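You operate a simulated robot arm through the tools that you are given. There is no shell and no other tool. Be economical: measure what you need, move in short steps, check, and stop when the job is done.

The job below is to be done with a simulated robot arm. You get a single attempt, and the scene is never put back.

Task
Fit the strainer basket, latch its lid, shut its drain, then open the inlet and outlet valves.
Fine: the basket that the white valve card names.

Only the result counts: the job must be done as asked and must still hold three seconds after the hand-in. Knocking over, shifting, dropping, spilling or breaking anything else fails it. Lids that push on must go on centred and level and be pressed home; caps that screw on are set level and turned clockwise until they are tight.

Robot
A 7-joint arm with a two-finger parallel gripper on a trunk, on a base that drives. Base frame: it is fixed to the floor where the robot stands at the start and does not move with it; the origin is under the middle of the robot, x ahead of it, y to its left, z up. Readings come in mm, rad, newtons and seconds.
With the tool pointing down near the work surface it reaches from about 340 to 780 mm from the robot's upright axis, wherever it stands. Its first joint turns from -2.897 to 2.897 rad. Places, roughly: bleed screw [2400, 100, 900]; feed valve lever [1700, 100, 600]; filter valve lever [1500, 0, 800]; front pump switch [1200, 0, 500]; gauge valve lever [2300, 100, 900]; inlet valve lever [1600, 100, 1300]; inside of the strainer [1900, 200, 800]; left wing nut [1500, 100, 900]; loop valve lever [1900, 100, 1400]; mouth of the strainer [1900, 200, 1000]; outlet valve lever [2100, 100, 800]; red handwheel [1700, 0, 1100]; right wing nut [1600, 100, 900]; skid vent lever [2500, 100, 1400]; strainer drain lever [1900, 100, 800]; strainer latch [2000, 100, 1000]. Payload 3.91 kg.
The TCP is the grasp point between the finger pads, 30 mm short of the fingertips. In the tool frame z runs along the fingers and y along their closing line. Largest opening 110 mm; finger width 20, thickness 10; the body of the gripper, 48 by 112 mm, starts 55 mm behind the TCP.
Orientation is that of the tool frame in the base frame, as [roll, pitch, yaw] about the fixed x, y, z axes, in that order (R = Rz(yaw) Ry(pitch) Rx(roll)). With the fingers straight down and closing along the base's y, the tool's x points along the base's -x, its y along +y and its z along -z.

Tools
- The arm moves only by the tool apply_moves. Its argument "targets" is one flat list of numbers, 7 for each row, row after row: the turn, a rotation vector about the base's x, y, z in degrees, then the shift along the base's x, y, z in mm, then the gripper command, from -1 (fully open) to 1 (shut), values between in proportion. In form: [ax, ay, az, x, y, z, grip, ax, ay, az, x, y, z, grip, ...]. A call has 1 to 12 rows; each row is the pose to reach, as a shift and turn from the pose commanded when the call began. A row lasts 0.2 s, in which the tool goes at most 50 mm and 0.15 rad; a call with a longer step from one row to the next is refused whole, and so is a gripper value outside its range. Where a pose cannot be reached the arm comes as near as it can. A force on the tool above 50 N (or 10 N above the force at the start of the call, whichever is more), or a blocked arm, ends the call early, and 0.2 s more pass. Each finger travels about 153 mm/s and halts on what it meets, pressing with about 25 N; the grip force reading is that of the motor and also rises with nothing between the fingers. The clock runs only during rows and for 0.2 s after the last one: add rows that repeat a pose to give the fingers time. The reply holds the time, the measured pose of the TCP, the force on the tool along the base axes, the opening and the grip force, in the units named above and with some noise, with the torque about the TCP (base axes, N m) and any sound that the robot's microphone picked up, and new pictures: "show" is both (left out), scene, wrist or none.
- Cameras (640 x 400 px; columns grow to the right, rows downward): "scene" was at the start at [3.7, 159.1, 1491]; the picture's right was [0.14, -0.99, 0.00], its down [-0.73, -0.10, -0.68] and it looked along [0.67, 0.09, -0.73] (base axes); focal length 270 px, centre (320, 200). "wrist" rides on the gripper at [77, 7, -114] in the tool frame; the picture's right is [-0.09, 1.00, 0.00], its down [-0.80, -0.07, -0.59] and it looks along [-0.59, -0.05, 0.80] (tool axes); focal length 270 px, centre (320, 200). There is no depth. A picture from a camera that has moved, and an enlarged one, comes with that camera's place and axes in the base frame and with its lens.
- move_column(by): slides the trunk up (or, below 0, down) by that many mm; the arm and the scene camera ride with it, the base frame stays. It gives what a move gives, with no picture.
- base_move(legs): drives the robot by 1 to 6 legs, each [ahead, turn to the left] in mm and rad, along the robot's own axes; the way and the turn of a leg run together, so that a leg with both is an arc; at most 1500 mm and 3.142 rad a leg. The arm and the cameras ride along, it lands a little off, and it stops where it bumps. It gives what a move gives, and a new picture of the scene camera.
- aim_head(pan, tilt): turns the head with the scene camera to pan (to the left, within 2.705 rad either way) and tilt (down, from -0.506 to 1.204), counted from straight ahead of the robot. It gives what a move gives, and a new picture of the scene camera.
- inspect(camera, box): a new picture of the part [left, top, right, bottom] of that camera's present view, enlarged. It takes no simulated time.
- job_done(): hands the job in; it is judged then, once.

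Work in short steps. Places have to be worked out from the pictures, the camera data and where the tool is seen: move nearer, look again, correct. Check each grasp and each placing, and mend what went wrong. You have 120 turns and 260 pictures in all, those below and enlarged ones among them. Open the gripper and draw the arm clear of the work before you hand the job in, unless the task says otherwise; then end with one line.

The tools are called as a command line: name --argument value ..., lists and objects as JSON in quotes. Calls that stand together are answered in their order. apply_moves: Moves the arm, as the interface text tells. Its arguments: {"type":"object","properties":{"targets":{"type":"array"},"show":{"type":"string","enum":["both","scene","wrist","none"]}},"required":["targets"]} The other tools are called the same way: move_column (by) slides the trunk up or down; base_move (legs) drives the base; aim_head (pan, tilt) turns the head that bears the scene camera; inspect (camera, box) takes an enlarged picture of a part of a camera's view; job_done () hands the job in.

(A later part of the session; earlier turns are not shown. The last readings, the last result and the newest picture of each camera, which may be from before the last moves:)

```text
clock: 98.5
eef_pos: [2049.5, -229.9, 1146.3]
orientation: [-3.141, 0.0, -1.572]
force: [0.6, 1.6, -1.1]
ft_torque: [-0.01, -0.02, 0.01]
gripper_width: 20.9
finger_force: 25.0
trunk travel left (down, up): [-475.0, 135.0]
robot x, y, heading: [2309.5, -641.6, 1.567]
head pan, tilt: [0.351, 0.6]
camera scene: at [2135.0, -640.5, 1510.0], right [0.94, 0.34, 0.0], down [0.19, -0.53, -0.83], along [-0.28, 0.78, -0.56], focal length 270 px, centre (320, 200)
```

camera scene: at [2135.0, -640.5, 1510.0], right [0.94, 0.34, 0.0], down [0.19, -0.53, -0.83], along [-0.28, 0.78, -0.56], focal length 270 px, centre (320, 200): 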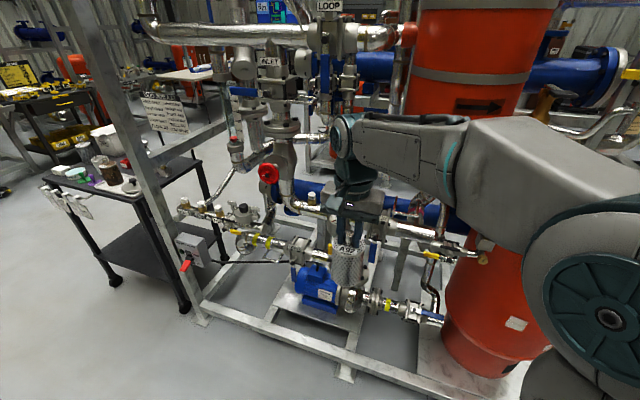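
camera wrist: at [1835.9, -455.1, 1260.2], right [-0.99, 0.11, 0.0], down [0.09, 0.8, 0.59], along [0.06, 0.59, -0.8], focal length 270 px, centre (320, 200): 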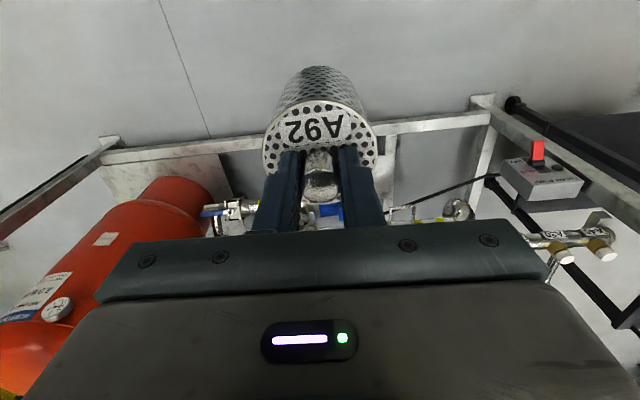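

Wrist top is about TCP+270, so sideways clearance matters. I move the base to about (2380, −380).

base_move --legs '[[0, -0.26], [275, 0], [0, 0.26]]'

inspect --camera "scene" --box '[120, 50, 360, 290]'

```text
clock: 102.2
eef_pos: [2117.0, 30.6, 1146.1]
orientation: [3.141, 0.0, -1.573]
force: [0.0, 0.0, -0.5]
ft_torque: [0.0, -0.01, -0.02]
gripper_width: 20.9
finger_force: 24.8
trunk travel left (down, up): [-475.0, 135.0]
robot x, y, heading: [2381.0, -381.7, 1.566]
head pan, tilt: [0.351, 0.6]
camera scene: at [2204.3, -379.8, 1509.8], right [0.94, 0.34, 0.0], down [0.19, -0.53, -0.83], along [-0.28, 0.78, -0.56], focal length 270 px, centre (320, 200)
```

scene: 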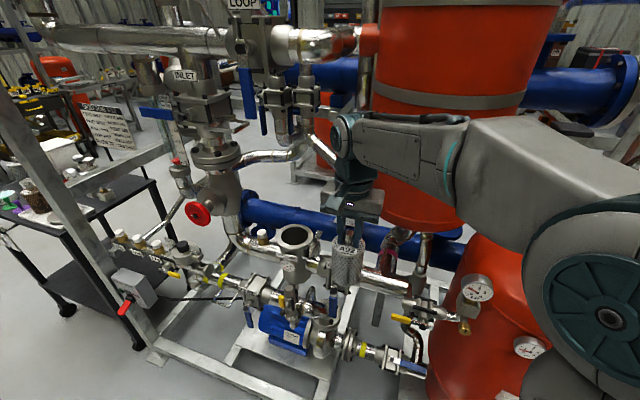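

```text
1.67 times, centred on (240, 170) of scene
camera zoom: at [2204.3, -379.8, 1509.8], right [0.94, 0.34, 0.0], down [0.19, -0.53, -0.83], along [-0.28, 0.78, -0.56], focal length 450 px, centre (453, 250)
```

zoom: 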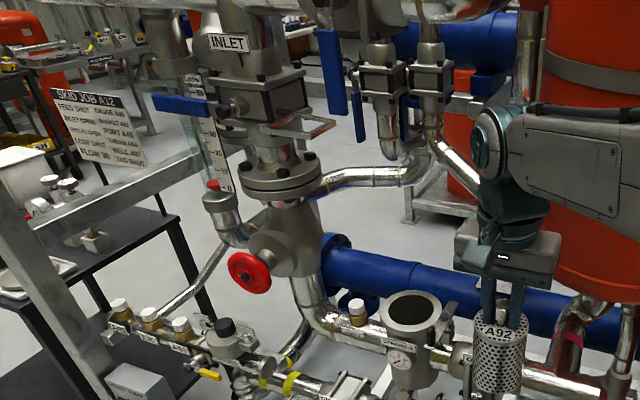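

View is good: mouth re-measures to (1919–1926, 178). Move the tool left to in front of the mouth (y≈20).

apply_moves --targets '[0, 0, 0, -8, 0, 0, 1, 0, 0, 0, -24, 0, 0, 1, 0, 0, 0, -44, 0, 0, 1, 0, 0, 0, -64, 0, 0, 1, 0, 0, 0, -84, 0, 0, 1, 0, 0, 0, -104, 0, -5, 1, 0, 0, 0, -124, 0, -12, 1, 0, 0, 0, -144, 0, -20, 1, 0, 0, 0, -164, 0, -28, 1, 0, 0, 0, -180, 0, -32, 1, 0, 0, 0, -192, 0, -34, 1]'

inspect --camera "scene" --box '[160, 80, 360, 300]'

```text
clock: 104.6
eef_pos: [1926.0, 31.5, 1111.1]
orientation: [-3.14, 0.0, -1.571]
force: [-0.2, -0.7, -0.8]
ft_torque: [0.0, 0.02, 0.01]
gripper_width: 21.1
finger_force: 25.1
trunk travel left (down, up): [-475.0, 135.0]
robot x, y, heading: [2386.1, -384.8, 1.574]
head pan, tilt: [0.351, 0.6]
camera scene: at [2204.3, -379.5, 1509.8], right [0.94, 0.34, 0.0], down [0.19, -0.53, -0.82], along [-0.28, 0.77, -0.57], focal length 270 px, centre (320, 200)
camera wrist: at [1917.8, -46.6, 1226.8], right [-1.0, 0.09, 0.0], down [0.07, 0.8, 0.59], along [0.05, 0.59, -0.8], focal length 270 px, centre (320, 200)
```

scene: 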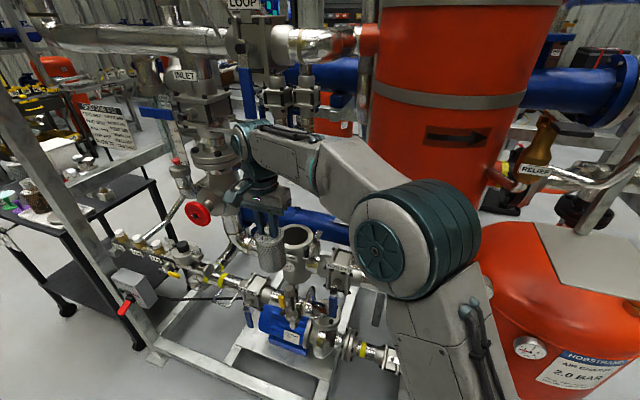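
wrist: 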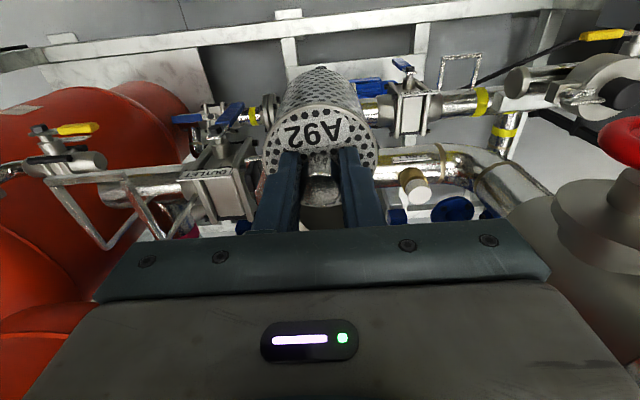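

```text
1.82 times, centred on (260, 190) of scene
camera zoom: at [2204.3, -379.5, 1509.8], right [0.94, 0.34, 0.0], down [0.19, -0.53, -0.82], along [-0.28, 0.77, -0.57], focal length 491 px, centre (429, 218)
```

zoom: 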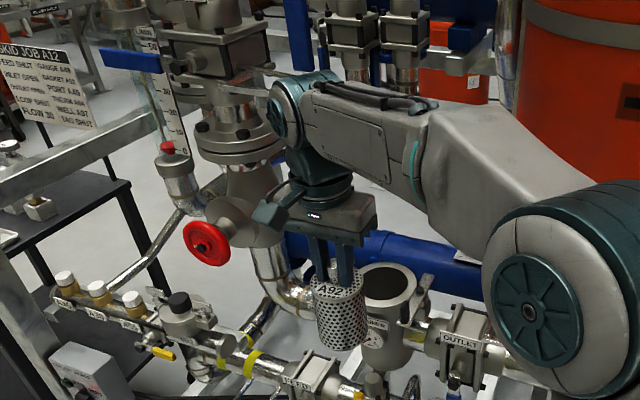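

Clearance from the wrist to the LOOP lever is ~45 mm. I advance +y over the mouth gradually.

apply_moves --targets '[0, 0, 0, 0, 8, 0, 1, 0, 0, 0, 0, 24, 0, 1, 0, 0, 0, 0, 42, 0, 1, 0, 0, 0, 0, 60, 0, 1, 0, 0, 0, 0, 78, 0, 1, 0, 0, 0, 0, 96, 0, 1, 0, 0, 0, 0, 114, 0, 1, 0, 0, 0, -1, 130, 0, 1, 0, 0, 0, -2, 140, 0, 1, 0, 0, 0, -2, 144, 0, 1]'

inspect --camera "scene" --box '[200, 150, 360, 280]'

inspect --camera "wrist" --box '[200, 40, 440, 230]'

```text
clock: 106.2
eef_pos: [1988.2, 118.2, 1069.5]
orientation: [-3.037, -0.172, -1.529]
force: [1.9, -11.6, 5.3]
ft_torque: [-0.83, 0.05, -0.18]
gripper_width: 21.9
finger_force: 27.6
trunk travel left (down, up): [-475.0, 135.0]
robot x, y, heading: [2382.9, -385.4, 1.582]
head pan, tilt: [0.351, 0.6]
stopped in row 7: the arm was blocked; the commanded pose is now the measured one
camera scene: at [2209.8, -494.2, 1522.6], right [0.93, 0.36, 0.02], down [0.2, -0.47, -0.86], along [-0.3, 0.81, -0.51], focal length 270 px, centre (320, 200)
camera wrist: at [1971.1, 59.7, 1195.1], right [-0.99, 0.03, -0.12], down [-0.03, 0.89, 0.45], along [0.12, 0.45, -0.88], focal length 270 px, centre (320, 200)
```

scene: 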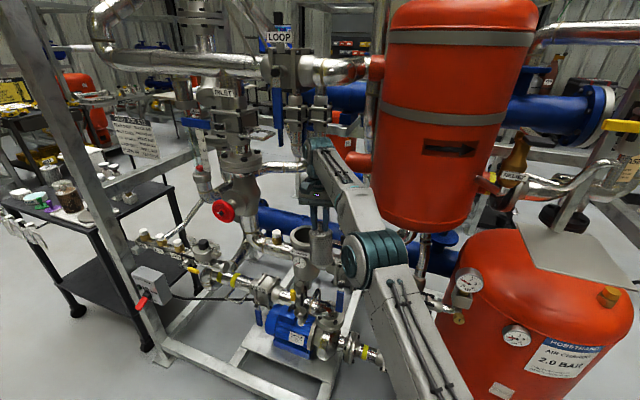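
wrist: 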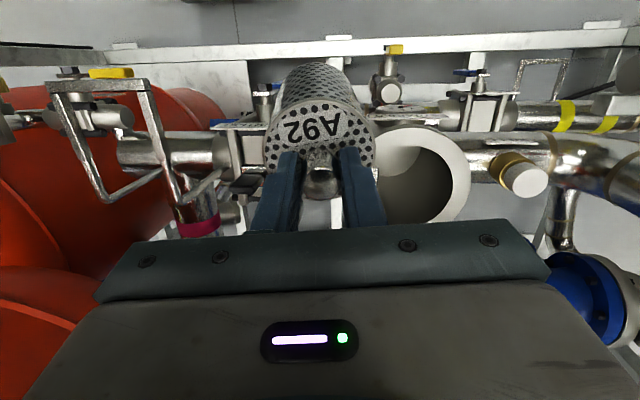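

```text
3.08 times, centred on (280, 215) of scene
camera zoom: at [2209.8, -494.2, 1522.6], right [0.93, 0.36, 0.02], down [0.2, -0.47, -0.86], along [-0.3, 0.81, -0.51], focal length 831 px, centre (443, 154)
```

zoom: 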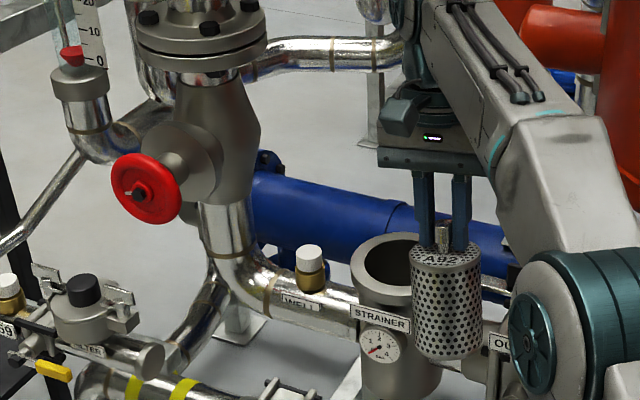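

```text
2.11 times, centred on (320, 135) of wrist
camera zoom: at [1971.1, 59.7, 1195.1], right [-0.99, 0.03, -0.12], down [-0.03, 0.89, 0.45], along [0.12, 0.45, -0.88], focal length 569 px, centre (320, 337)
```

zoom: 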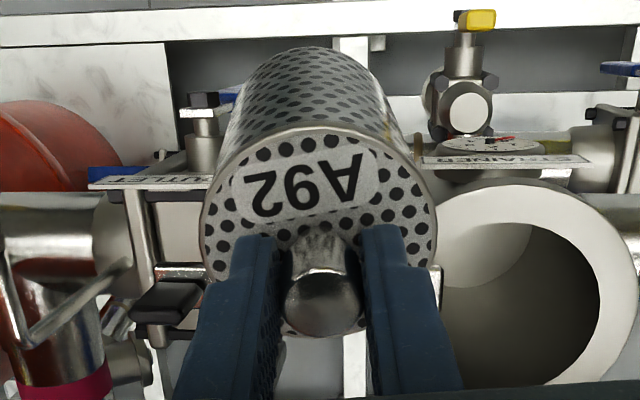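

The arm got blocked, and the scene camera shows the robot was pushed back/tilted; likely the elbow touched something on the right. The basket is still held. I look at the elbow area before moving.

aim_head --pan 0.1 --tilt 0.8

inspect --camera "scene" --box '[150, 0, 450, 240]'

```text
clock: 107.0
eef_pos: [1937.2, 136.6, 1077.7]
orientation: [-3.096, -0.074, -1.543]
force: [-0.5, -1.7, 3.6]
ft_torque: [0.08, -0.02, 0.02]
gripper_width: 0.0
finger_force: 24.8
trunk travel left (down, up): [-475.0, 135.0]
robot x, y, heading: [2385.9, -387.5, 1.585]
head pan, tilt: [0.099, 0.799]
camera scene: at [2226.8, -420.9, 1496.0], right [0.99, 0.12, 0.0], down [0.09, -0.7, -0.71], along [-0.08, 0.71, -0.7], focal length 270 px, centre (320, 200)
```

scene: 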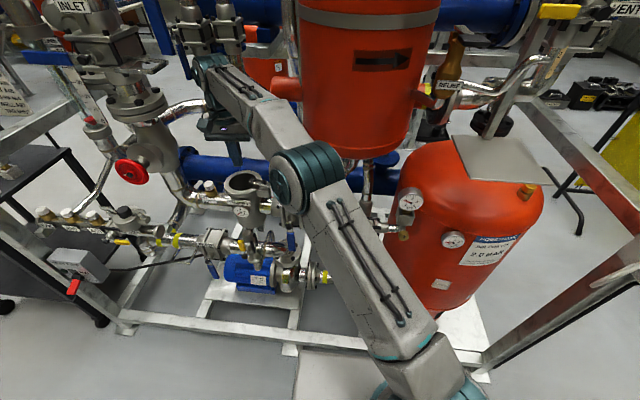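

```text
1.67 times, centred on (300, 120) of scene
camera zoom: at [2226.8, -420.9, 1496.0], right [0.99, 0.12, 0.0], down [0.09, -0.7, -0.71], along [-0.08, 0.71, -0.7], focal length 450 px, centre (353, 333)
```

zoom: 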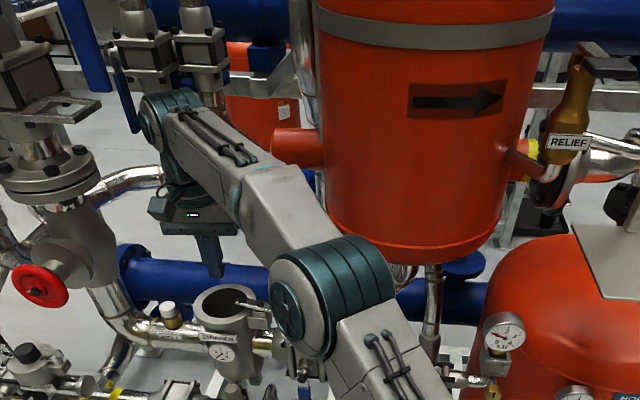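

The basket slipped out of the grip as the robot swung back. I look for it around the strainer.

inspect --camera "scene" --box '[190, 150, 330, 300]'

apply_moves --targets '[0, 0, 0, 0, 0, 0, 1]' --show "wrist"

```text
2.67 times, centred on (260, 225) of scene
camera zoom: at [2226.8, -420.9, 1496.0], right [0.99, 0.12, 0.0], down [0.09, -0.7, -0.71], along [-0.08, 0.71, -0.7], focal length 720 px, centre (480, 133)
```

zoom: 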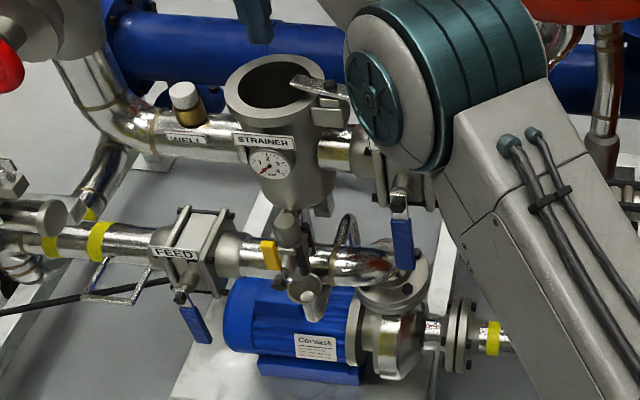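

```text
clock: 107.4
eef_pos: [1944.6, 175.4, 1059.8]
orientation: [-3.095, -0.103, -1.556]
force: [-0.9, -0.2, -0.2]
ft_torque: [-0.03, -0.05, 0.03]
gripper_width: 0.1
finger_force: 25.0
trunk travel left (down, up): [-475.0, 135.0]
robot x, y, heading: [2385.4, -381.8, 1.58]
head pan, tilt: [0.099, 0.799]
camera wrist: at [1932.5, 109.2, 1181.8], right [-1.0, 0.07, -0.06], down [0.03, 0.86, 0.51], along [0.08, 0.51, -0.86], focal length 270 px, centre (320, 200)
```

wrist: 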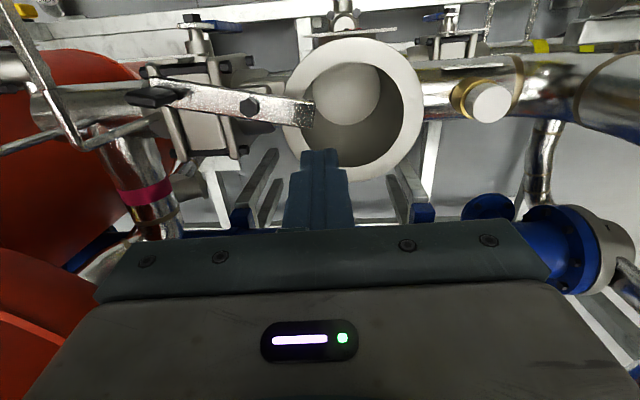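

Basket isn't held nor in the strainer. I first withdraw the tool the way it came (−y), then search for the basket.

apply_moves --targets '[0, 0, 0, 0, -10, 0, 1, 0, 0, 0, 0, -30, 0, 1, 0, 0, 0, 0, -50, 0, 1, 0, 0, 0, 0, -75, 0, 1, 0, 0, 0, 0, -100, 0, 1, 0, 0, 0, 0, -125, 0, 1, 0, 0, 0, 0, -150, 0, 1, 0, 0, 0, 0, -175, 0, 1]' --show "scene"

inspect --camera "scene" --box '[170, 150, 410, 380]'

aim_head --pan 0.3 --tilt 1.15

```text
clock: 109.2
eef_pos: [1943.5, -3.7, 1062.0]
orientation: [-3.095, -0.099, -1.554]
force: [-0.4, 0.5, -0.5]
ft_torque: [0.05, -0.01, -0.02]
gripper_width: 0.1
finger_force: 25.0
trunk travel left (down, up): [-475.0, 135.0]
robot x, y, heading: [2385.2, -385.0, 1.585]
head pan, tilt: [0.099, 0.799]
camera scene: at [2227.3, -386.4, 1493.0], right [0.99, 0.11, 0.0], down [0.08, -0.71, -0.7], along [-0.08, 0.69, -0.72], focal length 270 px, centre (320, 200)
```

scene: 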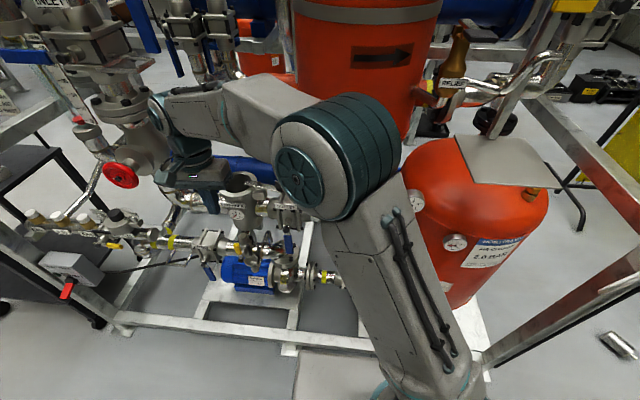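

```text
1.74 times, centred on (290, 265) of scene
camera zoom: at [2227.3, -386.4, 1493.0], right [0.99, 0.11, 0.0], down [0.08, -0.71, -0.7], along [-0.08, 0.69, -0.72], focal length 470 px, centre (372, 87)
```

zoom: 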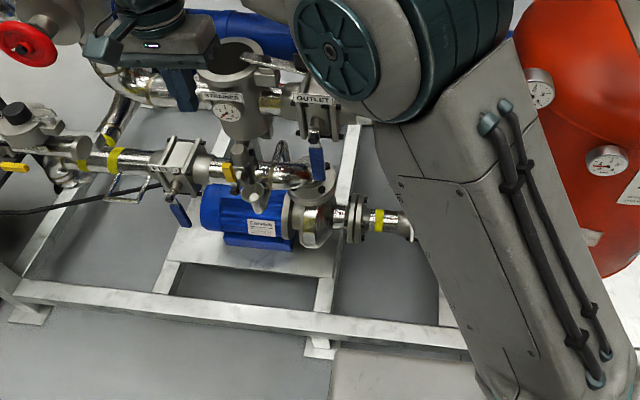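

```text
clock: 110.0
eef_pos: [1942.3, -3.4, 1062.0]
orientation: [-3.097, -0.099, -1.555]
force: [-0.3, -0.1, 0.4]
ft_torque: [-0.01, 0.02, 0.01]
gripper_width: 0.0
finger_force: 25.4
trunk travel left (down, up): [-475.0, 135.0]
robot x, y, heading: [2388.2, -385.2, 1.578]
head pan, tilt: [0.3, 1.15]
camera scene: at [2217.9, -409.5, 1468.2], right [0.95, 0.31, 0.0], down [0.28, -0.87, -0.41], along [-0.13, 0.39, -0.91], focal length 270 px, centre (320, 200)
```

scene: 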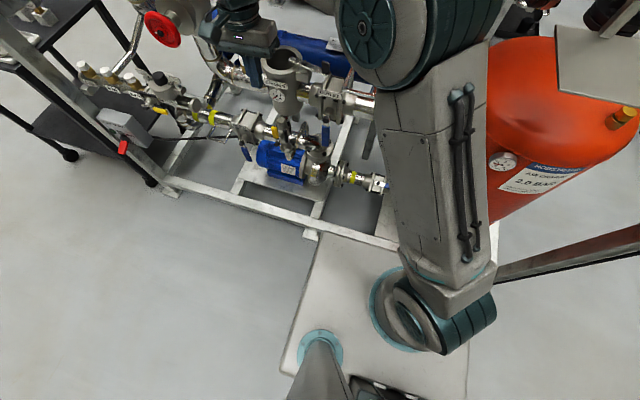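

A metal cylinder lying on the floor at right was in view at (615,343): the basket rolled away that way. I look there.

aim_head --pan -1.0 --tilt 0.6

```text
clock: 111.5
eef_pos: [1942.2, -3.4, 1061.8]
orientation: [-3.096, -0.099, -1.555]
force: [-0.7, 0.2, -0.7]
ft_torque: [-0.01, 0.01, 0.02]
gripper_width: 0.0
finger_force: 25.2
trunk travel left (down, up): [-475.0, 135.0]
robot x, y, heading: [2383.4, -386.6, 1.586]
head pan, tilt: [-1.0, 0.6]
camera scene: at [2310.0, -417.5, 1509.9], right [0.55, -0.83, 0.0], down [-0.47, -0.31, -0.82], along [0.69, 0.46, -0.57], focal length 270 px, centre (320, 200)
```

scene: 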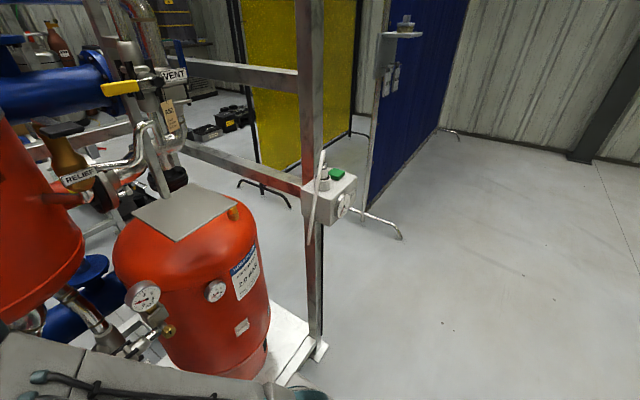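

aim_head --pan -1.9 --tilt 0.7

aim_head --pan -0.7 --tilt 1.1

```text
clock: 112.7
eef_pos: [1942.8, -2.7, 1060.2]
orientation: [-3.095, -0.099, -1.554]
force: [-0.2, 0.7, -0.5]
ft_torque: [-0.02, -0.01, 0.04]
gripper_width: 0.1
finger_force: 25.5
trunk travel left (down, up): [-475.0, 135.0]
robot x, y, heading: [2386.3, -384.8, 1.583]
head pan, tilt: [-1.901, 0.7]
camera scene: at [2317.1, -492.7, 1501.3], right [-0.31, -0.95, 0.0], down [-0.61, 0.2, -0.77], along [0.73, -0.24, -0.64], focal length 270 px, centre (320, 200)
```

scene: 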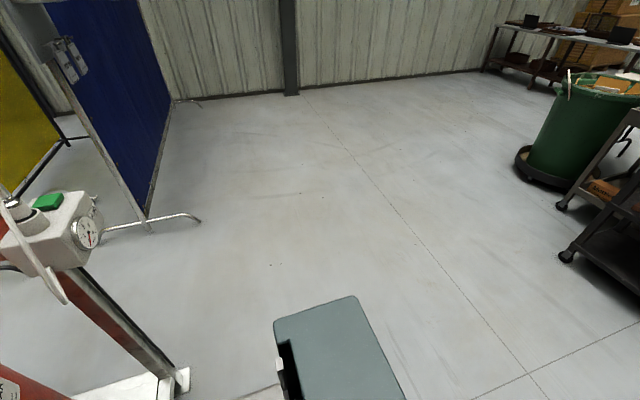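

```text
clock: 114.1
eef_pos: [1943.4, -2.5, 1061.3]
orientation: [-3.095, -0.099, -1.554]
force: [0.4, 0.7, 0.5]
ft_torque: [-0.01, 0.04, -0.01]
gripper_width: 0.1
finger_force: 24.5
trunk travel left (down, up): [-475.0, 135.0]
robot x, y, heading: [2383.1, -384.8, 1.584]
head pan, tilt: [-0.7, 1.1]
camera scene: at [2276.4, -417.5, 1471.3], right [0.77, -0.63, 0.0], down [-0.57, -0.69, -0.45], along [0.29, 0.35, -0.89], focal length 270 px, centre (320, 200)
```

scene: 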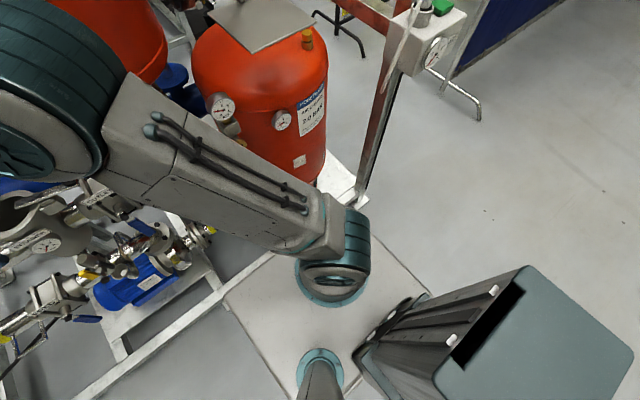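

Not in view any more; it was rolling toward +x. I back out and drive to the right end to look for it.

base_move --legs '[[-420, 0], [0, -1.58], [900, 0]]'

aim_head --pan 0.5 --tilt 0.5

```text
clock: 124.8
eef_pos: [3676.1, -363.7, 1062.2]
orientation: [-3.095, -0.1, -3.131]
force: [-0.1, 0.1, -1.1]
ft_torque: [-0.01, 0.01, 0.02]
gripper_width: 0.5
finger_force: 25.4
trunk travel left (down, up): [-475.0, 135.0]
robot x, y, heading: [3286.9, -804.6, 0.009]
head pan, tilt: [-0.7, 1.1]
camera scene: at [3262.6, -695.9, 1471.3], right [-0.64, -0.77, 0.0], down [-0.69, 0.57, -0.45], along [0.35, -0.29, -0.89], focal length 270 px, centre (320, 200)
```

scene: 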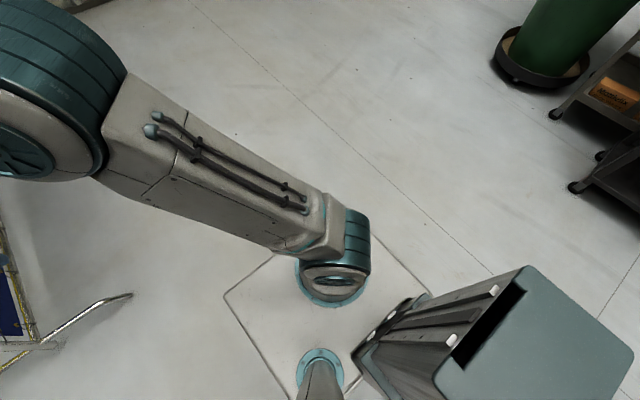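

```text
clock: 126.2
eef_pos: [3676.4, -364.4, 1061.3]
orientation: [-3.096, -0.1, -3.13]
force: [0.0, 0.3, 0.7]
ft_torque: [0.01, -0.01, -0.02]
gripper_width: 0.1
finger_force: 24.7
trunk travel left (down, up): [-475.0, 135.0]
robot x, y, heading: [3290.3, -805.6, 0.007]
head pan, tilt: [0.499, 0.499]
camera scene: at [3293.5, -611.6, 1518.9], right [0.48, -0.88, 0.0], down [-0.42, -0.23, -0.88], along [0.77, 0.42, -0.48], focal length 270 px, centre (320, 200)
```

scene: 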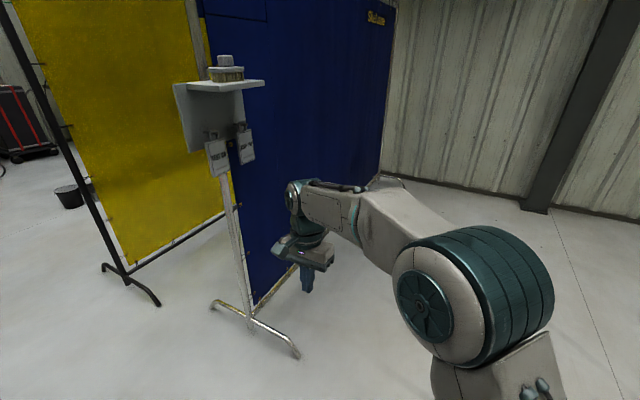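

aim_head --pan 1.1 --tilt 0.7

aim_head --pan 2.1 --tilt 0.6

```text
clock: 127.2
eef_pos: [3674.8, -365.6, 1061.3]
orientation: [-3.096, -0.099, -3.129]
force: [0.9, 0.4, 0.0]
ft_torque: [0.03, -0.02, 0.01]
gripper_width: 0.0
finger_force: 24.4
trunk travel left (down, up): [-475.0, 135.0]
robot x, y, heading: [3288.3, -800.9, 0.006]
head pan, tilt: [1.1, 0.7]
camera scene: at [3252.0, -579.7, 1501.3], right [0.89, -0.45, 0.0], down [-0.29, -0.58, -0.77], along [0.34, 0.68, -0.64], focal length 270 px, centre (320, 200)
```

scene: 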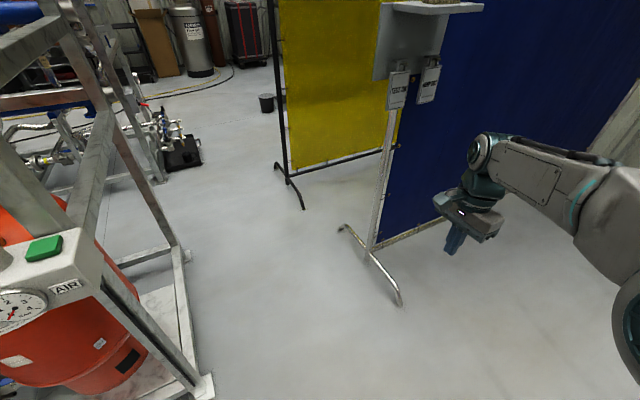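

```text
clock: 128.5
eef_pos: [3675.8, -364.7, 1062.7]
orientation: [-3.096, -0.1, -3.131]
force: [-0.5, 0.2, 0.1]
ft_torque: [-0.02, -0.01, -0.02]
gripper_width: 0.0
finger_force: 25.1
trunk travel left (down, up): [-475.0, 135.0]
robot x, y, heading: [3290.3, -800.4, 0.007]
head pan, tilt: [2.1, 0.6]
camera scene: at [3168.9, -579.5, 1509.9], right [0.86, 0.51, 0.0], down [0.29, -0.49, -0.82], along [-0.42, 0.71, -0.57], focal length 270 px, centre (320, 200)
```

scene: 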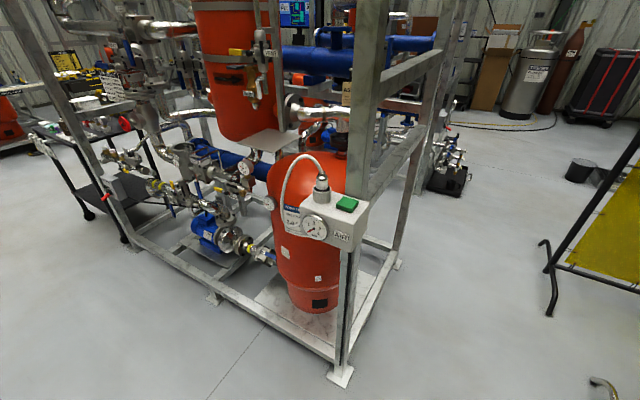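

aim_head --pan -0.3 --tilt 0.4

aim_head --pan -1.5 --tilt 0.5

aim_head --pan -2.6 --tilt 0.5

```text
clock: 130.7
eef_pos: [3674.3, -364.3, 1061.6]
orientation: [-3.096, -0.098, -3.131]
force: [0.0, -0.5, -0.2]
ft_torque: [-0.02, -0.01, -0.02]
gripper_width: 0.0
finger_force: 25.1
trunk travel left (down, up): [-475.0, 135.0]
robot x, y, heading: [3289.5, -801.1, 0.011]
head pan, tilt: [-0.3, 0.4]
camera scene: at [3302.5, -682.4, 1528.1], right [-0.29, -0.96, 0.0], down [-0.37, 0.11, -0.92], along [0.88, -0.27, -0.39], focal length 270 px, centre (320, 200)
```

scene: 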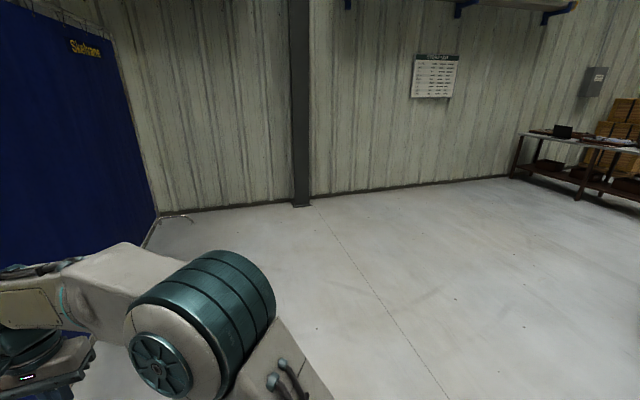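

```text
clock: 132.1
eef_pos: [3674.9, -363.5, 1062.0]
orientation: [-3.096, -0.1, -3.129]
force: [-0.1, -0.4, -0.2]
ft_torque: [0.01, 0.0, 0.0]
gripper_width: 0.4
finger_force: 25.3
trunk travel left (down, up): [-475.0, 135.0]
robot x, y, heading: [3291.2, -801.3, 0.008]
head pan, tilt: [-1.499, 0.499]
camera scene: at [3221.0, -746.3, 1519.0], right [-1.0, -0.08, 0.0], down [-0.04, 0.48, -0.88], along [0.07, -0.88, -0.48], focal length 270 px, centre (320, 200)
```

scene: 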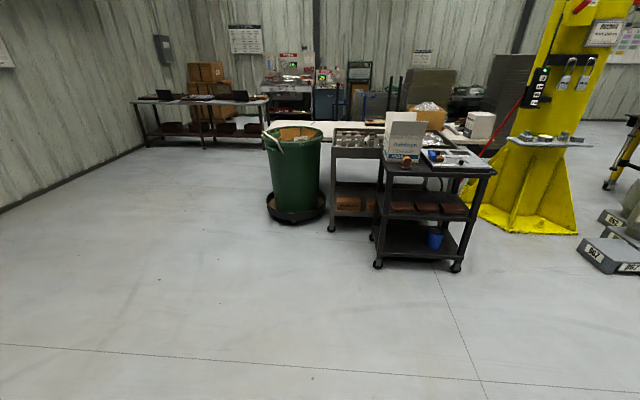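

```text
clock: 133.4
eef_pos: [3675.9, -364.1, 1060.9]
orientation: [-3.096, -0.101, -3.131]
force: [-0.7, -0.3, -0.2]
ft_torque: [0.0, 0.01, -0.01]
gripper_width: 0.0
finger_force: 25.5
trunk travel left (down, up): [-475.0, 135.0]
robot x, y, heading: [3289.4, -805.1, 0.002]
head pan, tilt: [-2.601, 0.499]
camera scene: at [3136.2, -703.0, 1519.0], right [-0.52, 0.85, 0.0], down [0.41, 0.25, -0.88], along [-0.75, -0.46, -0.48], focal length 270 px, centre (320, 200)
```

scene: 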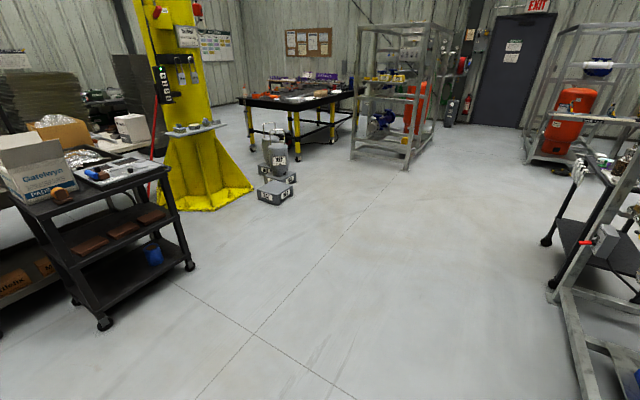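

It's nowhere in the open; probably it rolled under/behind the yellow and blue screens. I bring the arm in line with the robot (and level the tool), then look behind the screens.

apply_moves --targets '[0.5, -1.2, 0, 5, -42, 8, 1, 1, -2.4, 0, 10, -84, 16, 1, 1.5, -3.6, 0, 15, -126, 24, 1, 2, -4.8, 0, 20, -168, 32, 1, 2.6, -5.7, 0, 25, -210, 40, 1, 2.6, -5.7, 0, 30, -252, 48, 1, 2.6, -5.7, 0, 35, -294, 56, 1, 2.6, -5.7, 0, 40, -336, 60, 1, 2.6, -5.7, 0, 45, -378, 60, 1, 2.6, -5.7, 0, 50, -410, 60, 1]' --show "none"

base_move --legs '[[100, 0], [0, 1.571], [500, 0]]'

aim_head --pan -0.6 --tilt 0.3

```text
clock: 135.6
eef_pos: [3725.4, -775.4, 1121.6]
orientation: [3.141, 0.002, -3.128]
force: [1.3, -0.4, -0.6]
ft_torque: [-0.02, -0.02, 0.02]
gripper_width: 0.0
finger_force: 24.9
trunk travel left (down, up): [-475.0, 135.0]
robot x, y, heading: [3287.7, -802.0, 0.006]
head pan, tilt: [-2.601, 0.499]
```

```text
clock: 143.2
eef_pos: [3348.1, 130.2, 1122.0]
orientation: [-3.14, 0.0, -1.544]
force: [0.2, -0.3, -0.2]
ft_torque: [0.0, 0.02, -0.01]
gripper_width: 0.0
finger_force: 24.9
trunk travel left (down, up): [-475.0, 135.0]
robot x, y, heading: [3382.3, -306.8, 1.589]
head pan, tilt: [-2.601, 0.499]
camera scene: at [3282.9, -462.3, 1519.0], right [-0.85, -0.53, 0.0], down [-0.25, 0.41, -0.88], along [0.47, -0.74, -0.48], focal length 270 px, centre (320, 200)
```

scene: 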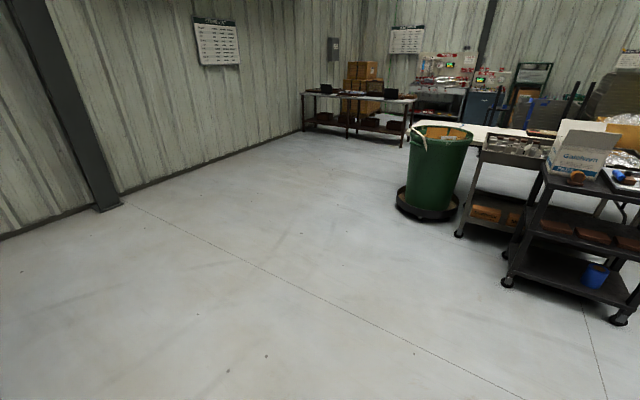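

```text
clock: 145.1
eef_pos: [3347.4, 130.0, 1122.7]
orientation: [-3.139, 0.001, -1.545]
force: [-0.1, 0.7, -0.7]
ft_torque: [0.06, 0.02, 0.0]
gripper_width: 0.2
finger_force: 25.0
trunk travel left (down, up): [-475.0, 135.0]
robot x, y, heading: [3379.4, -302.5, 1.586]
head pan, tilt: [-0.6, 0.3]
camera scene: at [3285.9, -307.6, 1537.4], right [0.84, -0.55, 0.0], down [-0.16, -0.25, -0.96], along [0.53, 0.8, -0.3], focal length 270 px, centre (320, 200)
```

scene: 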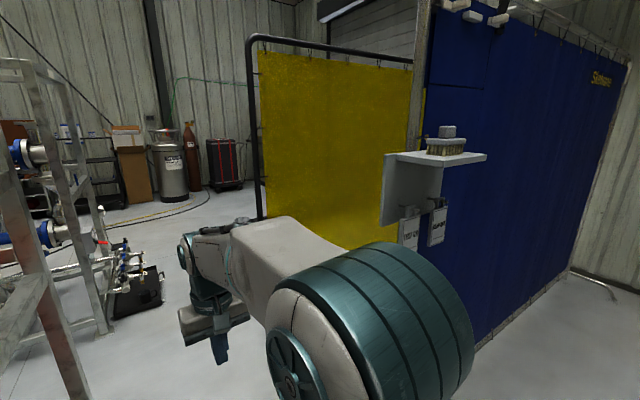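

base_move --legs '[[1450, 0]]'

aim_head --pan -1.6 --tilt 0.45

aim_head --pan 0.8 --tilt 0.5

```text
clock: 152.2
eef_pos: [3308.9, 1559.9, 1121.5]
orientation: [-3.139, 0.0, -1.533]
force: [-0.1, 0.2, 0.1]
ft_torque: [0.0, 0.01, 0.05]
gripper_width: 0.1
finger_force: 25.1
trunk travel left (down, up): [-475.0, 135.0]
robot x, y, heading: [3345.7, 1125.7, 1.603]
head pan, tilt: [-0.6, 0.3]
camera scene: at [3251.1, 1120.3, 1537.4], right [0.84, -0.54, 0.0], down [-0.16, -0.25, -0.96], along [0.52, 0.8, -0.3], focal length 270 px, centre (320, 200)
```

scene: 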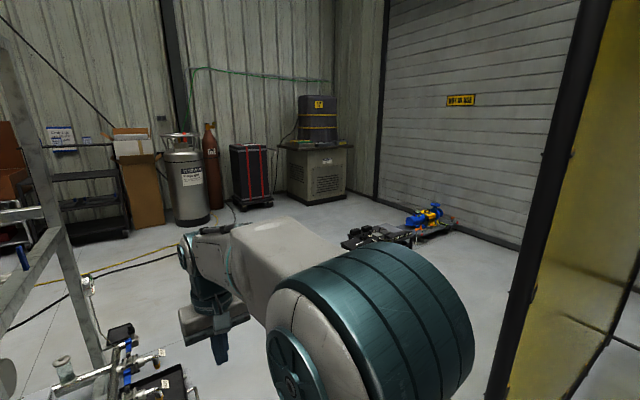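

```text
clock: 153.5
eef_pos: [3309.5, 1559.1, 1121.9]
orientation: [-3.14, 0.0, -1.534]
force: [-0.4, 0.2, -0.3]
ft_torque: [0.03, 0.0, 0.0]
gripper_width: 0.0
finger_force: 24.9
trunk travel left (down, up): [-475.0, 135.0]
robot x, y, heading: [3346.6, 1126.7, 1.6]
head pan, tilt: [-1.6, 0.45]
camera scene: at [3292.6, 1041.7, 1523.5], right [0.0, -1.0, 0.0], down [-0.44, 0.0, -0.9], along [0.9, 0.0, -0.44], focal length 270 px, centre (320, 200)
```

scene: 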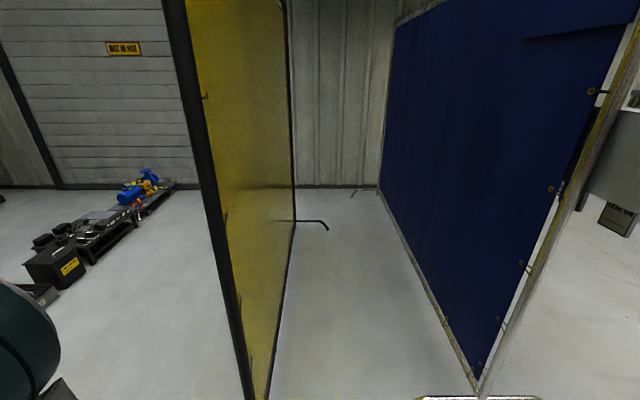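

```text
clock: 155.7
eef_pos: [3309.2, 1559.4, 1121.8]
orientation: [-3.14, 0.001, -1.534]
force: [-0.9, 0.1, -0.4]
ft_torque: [0.01, -0.03, -0.02]
gripper_width: 0.0
finger_force: 25.0
trunk travel left (down, up): [-475.0, 135.0]
robot x, y, heading: [3345.4, 1124.3, 1.601]
head pan, tilt: [0.799, 0.499]
camera scene: at [3133.6, 1103.1, 1519.0], right [0.68, 0.74, 0.0], down [0.35, -0.32, -0.88], along [-0.65, 0.59, -0.48], focal length 270 px, centre (320, 200)
```

scene: 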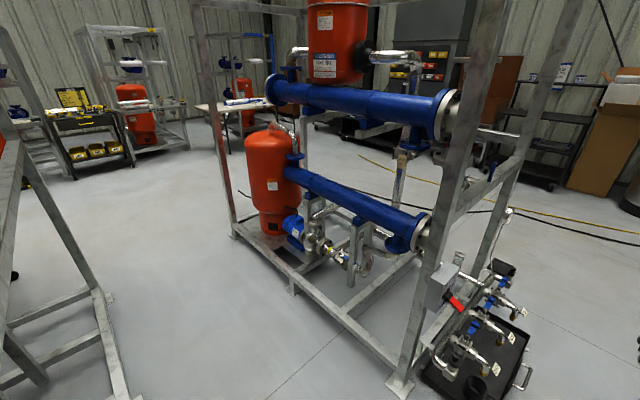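

aim_head --pan 1.7 --tilt 0.6

aim_head --pan 2.6 --tilt 0.6

aim_head --pan -2.4 --tilt 0.6

```text
clock: 156.9
eef_pos: [3308.1, 1558.4, 1121.2]
orientation: [-3.139, 0.002, -1.535]
force: [-0.4, 0.6, 0.3]
ft_torque: [0.03, 0.01, 0.03]
gripper_width: 0.0
finger_force: 26.0
trunk travel left (down, up): [-475.0, 135.0]
robot x, y, heading: [3345.1, 1119.9, 1.607]
head pan, tilt: [1.7, 0.6]
camera scene: at [3113.4, 1027.7, 1509.9], right [-0.16, 0.99, 0.0], down [0.56, 0.09, -0.83], along [-0.81, -0.13, -0.56], focal length 270 px, centre (320, 200)
```

scene: 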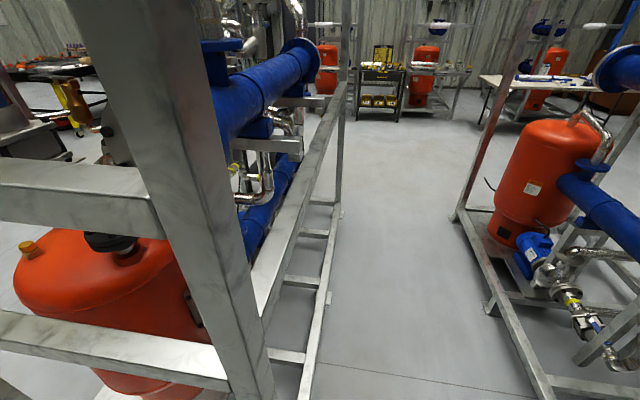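

```text
clock: 158.1
eef_pos: [3309.2, 1558.2, 1121.2]
orientation: [-3.139, -0.001, -1.533]
force: [0.4, -0.4, 0.3]
ft_torque: [0.02, 0.06, 0.02]
gripper_width: 0.1
finger_force: 24.4
trunk travel left (down, up): [-475.0, 135.0]
robot x, y, heading: [3346.0, 1123.8, 1.6]
head pan, tilt: [2.601, 0.6]
camera scene: at [3157.4, 964.6, 1509.9], right [-0.87, 0.49, 0.0], down [0.28, 0.49, -0.83], along [-0.4, -0.72, -0.56], focal length 270 px, centre (320, 200)
```

scene: 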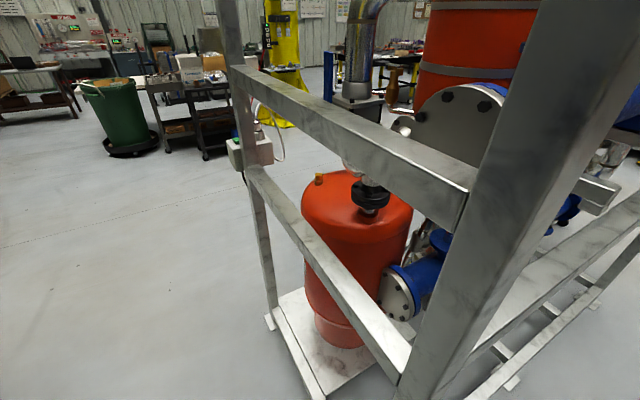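

```text
clock: 162.0
eef_pos: [3308.8, 1558.8, 1121.3]
orientation: [-3.14, -0.001, -1.535]
force: [-0.3, -0.5, -0.1]
ft_torque: [-0.01, 0.03, 0.03]
gripper_width: 0.1
finger_force: 25.6
trunk travel left (down, up): [-475.0, 135.0]
robot x, y, heading: [3344.9, 1124.4, 1.606]
head pan, tilt: [-2.4, 0.6]
camera scene: at [3262.3, 978.3, 1509.9], right [-0.72, -0.7, 0.0], down [-0.39, 0.4, -0.83], along [0.58, -0.59, -0.56], focal length 270 px, centre (320, 200)
```

scene: 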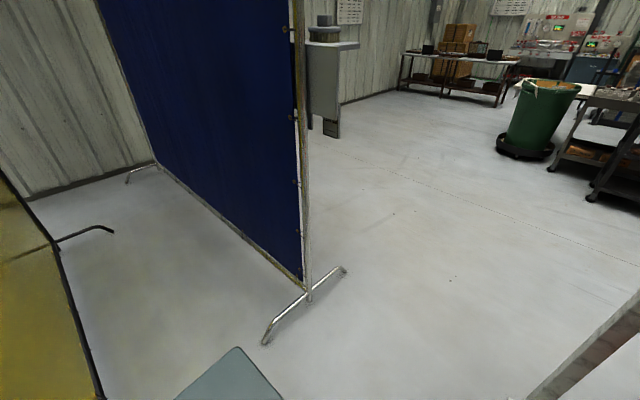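

inspect --camera "scene" --box '[330, 60, 640, 260]'

aim_head --pan -1.4 --tilt 0.3

inspect --camera "scene" --box '[200, 180, 520, 380]'

```text
2.00 times, centred on (485, 160) of scene
camera zoom: at [3262.3, 978.3, 1509.9], right [-0.72, -0.7, 0.0], down [-0.39, 0.4, -0.83], along [0.58, -0.59, -0.56], focal length 540 px, centre (-10, 280)
```

zoom: 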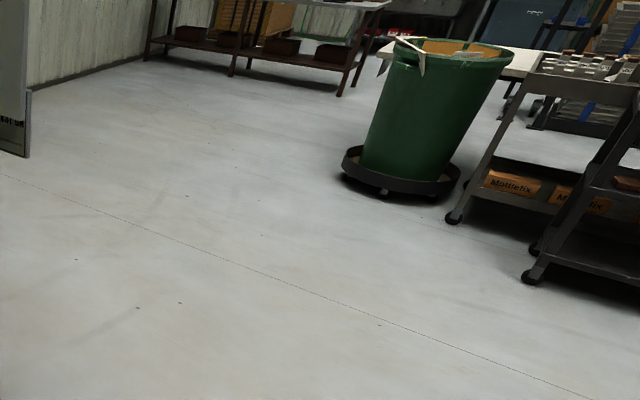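

```text
clock: 163.3
eef_pos: [3308.9, 1559.5, 1121.8]
orientation: [3.141, 0.0, -1.533]
force: [0.5, 0.5, -0.7]
ft_torque: [0.01, 0.04, -0.01]
gripper_width: 0.0
finger_force: 24.9
trunk travel left (down, up): [-475.0, 135.0]
robot x, y, heading: [3348.5, 1121.9, 1.602]
head pan, tilt: [-1.4, 0.3]
camera scene: at [3292.2, 1060.2, 1537.4], right [0.2, -0.98, 0.0], down [-0.29, -0.06, -0.96], along [0.94, 0.19, -0.3], focal length 270 px, centre (320, 200)
```

scene: 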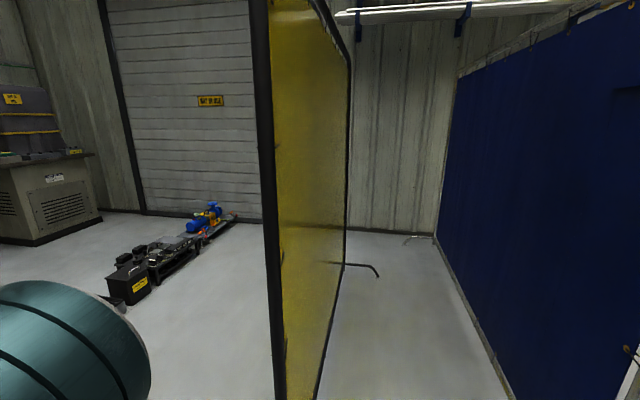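

```text
2.00 times, centred on (360, 280) of scene
camera zoom: at [3292.2, 1060.2, 1537.4], right [0.2, -0.98, 0.0], down [-0.29, -0.06, -0.96], along [0.94, 0.19, -0.3], focal length 540 px, centre (240, 40)
```

zoom: 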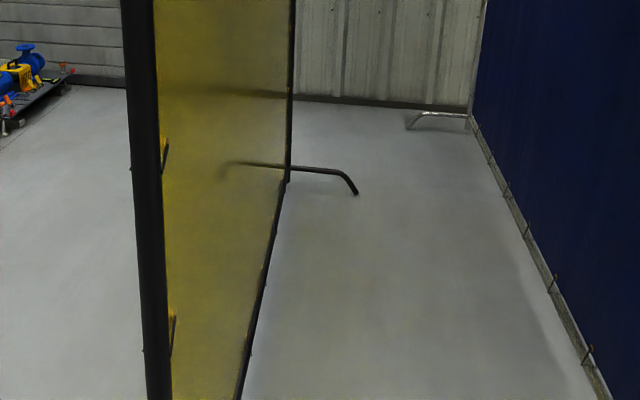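

Still not found. One zone south of the blue screen was hidden by the arm; I reverse and look east from there.

base_move --legs '[[-1450, 0]]'

aim_head --pan -1.5 --tilt 0.45

aim_head --pan -1.0 --tilt 0.9

```text
clock: 170.5
eef_pos: [3350.4, 106.0, 1121.9]
orientation: [3.142, -0.001, -1.54]
force: [0.7, 0.3, 0.6]
ft_torque: [-0.01, 0.01, 0.01]
gripper_width: 0.0
finger_force: 25.2
trunk travel left (down, up): [-475.0, 135.0]
robot x, y, heading: [3382.1, -327.0, 1.594]
head pan, tilt: [-1.4, 0.3]
camera scene: at [3330.5, -392.9, 1537.4], right [0.19, -0.98, 0.0], down [-0.29, -0.06, -0.96], along [0.94, 0.18, -0.3], focal length 270 px, centre (320, 200)
```

scene: 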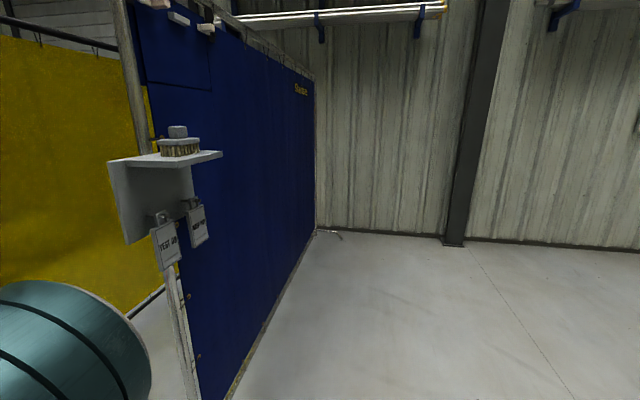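

```text
clock: 171.2
eef_pos: [3349.6, 106.0, 1122.2]
orientation: [-3.14, 0.001, -1.54]
force: [0.5, -0.3, 0.2]
ft_torque: [-0.01, 0.02, 0.02]
gripper_width: 0.2
finger_force: 25.1
trunk travel left (down, up): [-475.0, 135.0]
robot x, y, heading: [3389.0, -328.6, 1.594]
head pan, tilt: [-1.499, 0.45]
camera scene: at [3330.4, -402.1, 1523.5], right [0.1, -1.0, 0.0], down [-0.43, -0.04, -0.9], along [0.9, 0.09, -0.43], focal length 270 px, centre (320, 200)
```

scene: 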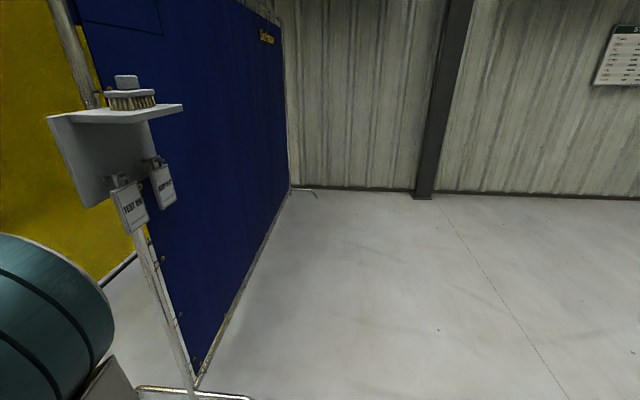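

```text
clock: 172.1
eef_pos: [3350.2, 105.8, 1121.9]
orientation: [-3.139, 0.0, -1.54]
force: [-0.2, -0.5, 0.1]
ft_torque: [0.04, 0.03, 0.01]
gripper_width: 0.0
finger_force: 24.8
trunk travel left (down, up): [-475.0, 135.0]
robot x, y, heading: [3386.3, -327.7, 1.593]
head pan, tilt: [-1.0, 0.901]
camera scene: at [3301.5, -368.6, 1485.2], right [0.56, -0.83, 0.0], down [-0.65, -0.44, -0.62], along [0.52, 0.35, -0.78], focal length 270 px, centre (320, 200)
```

scene: 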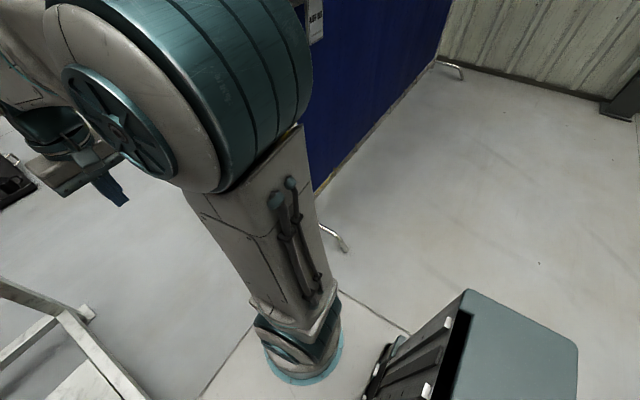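

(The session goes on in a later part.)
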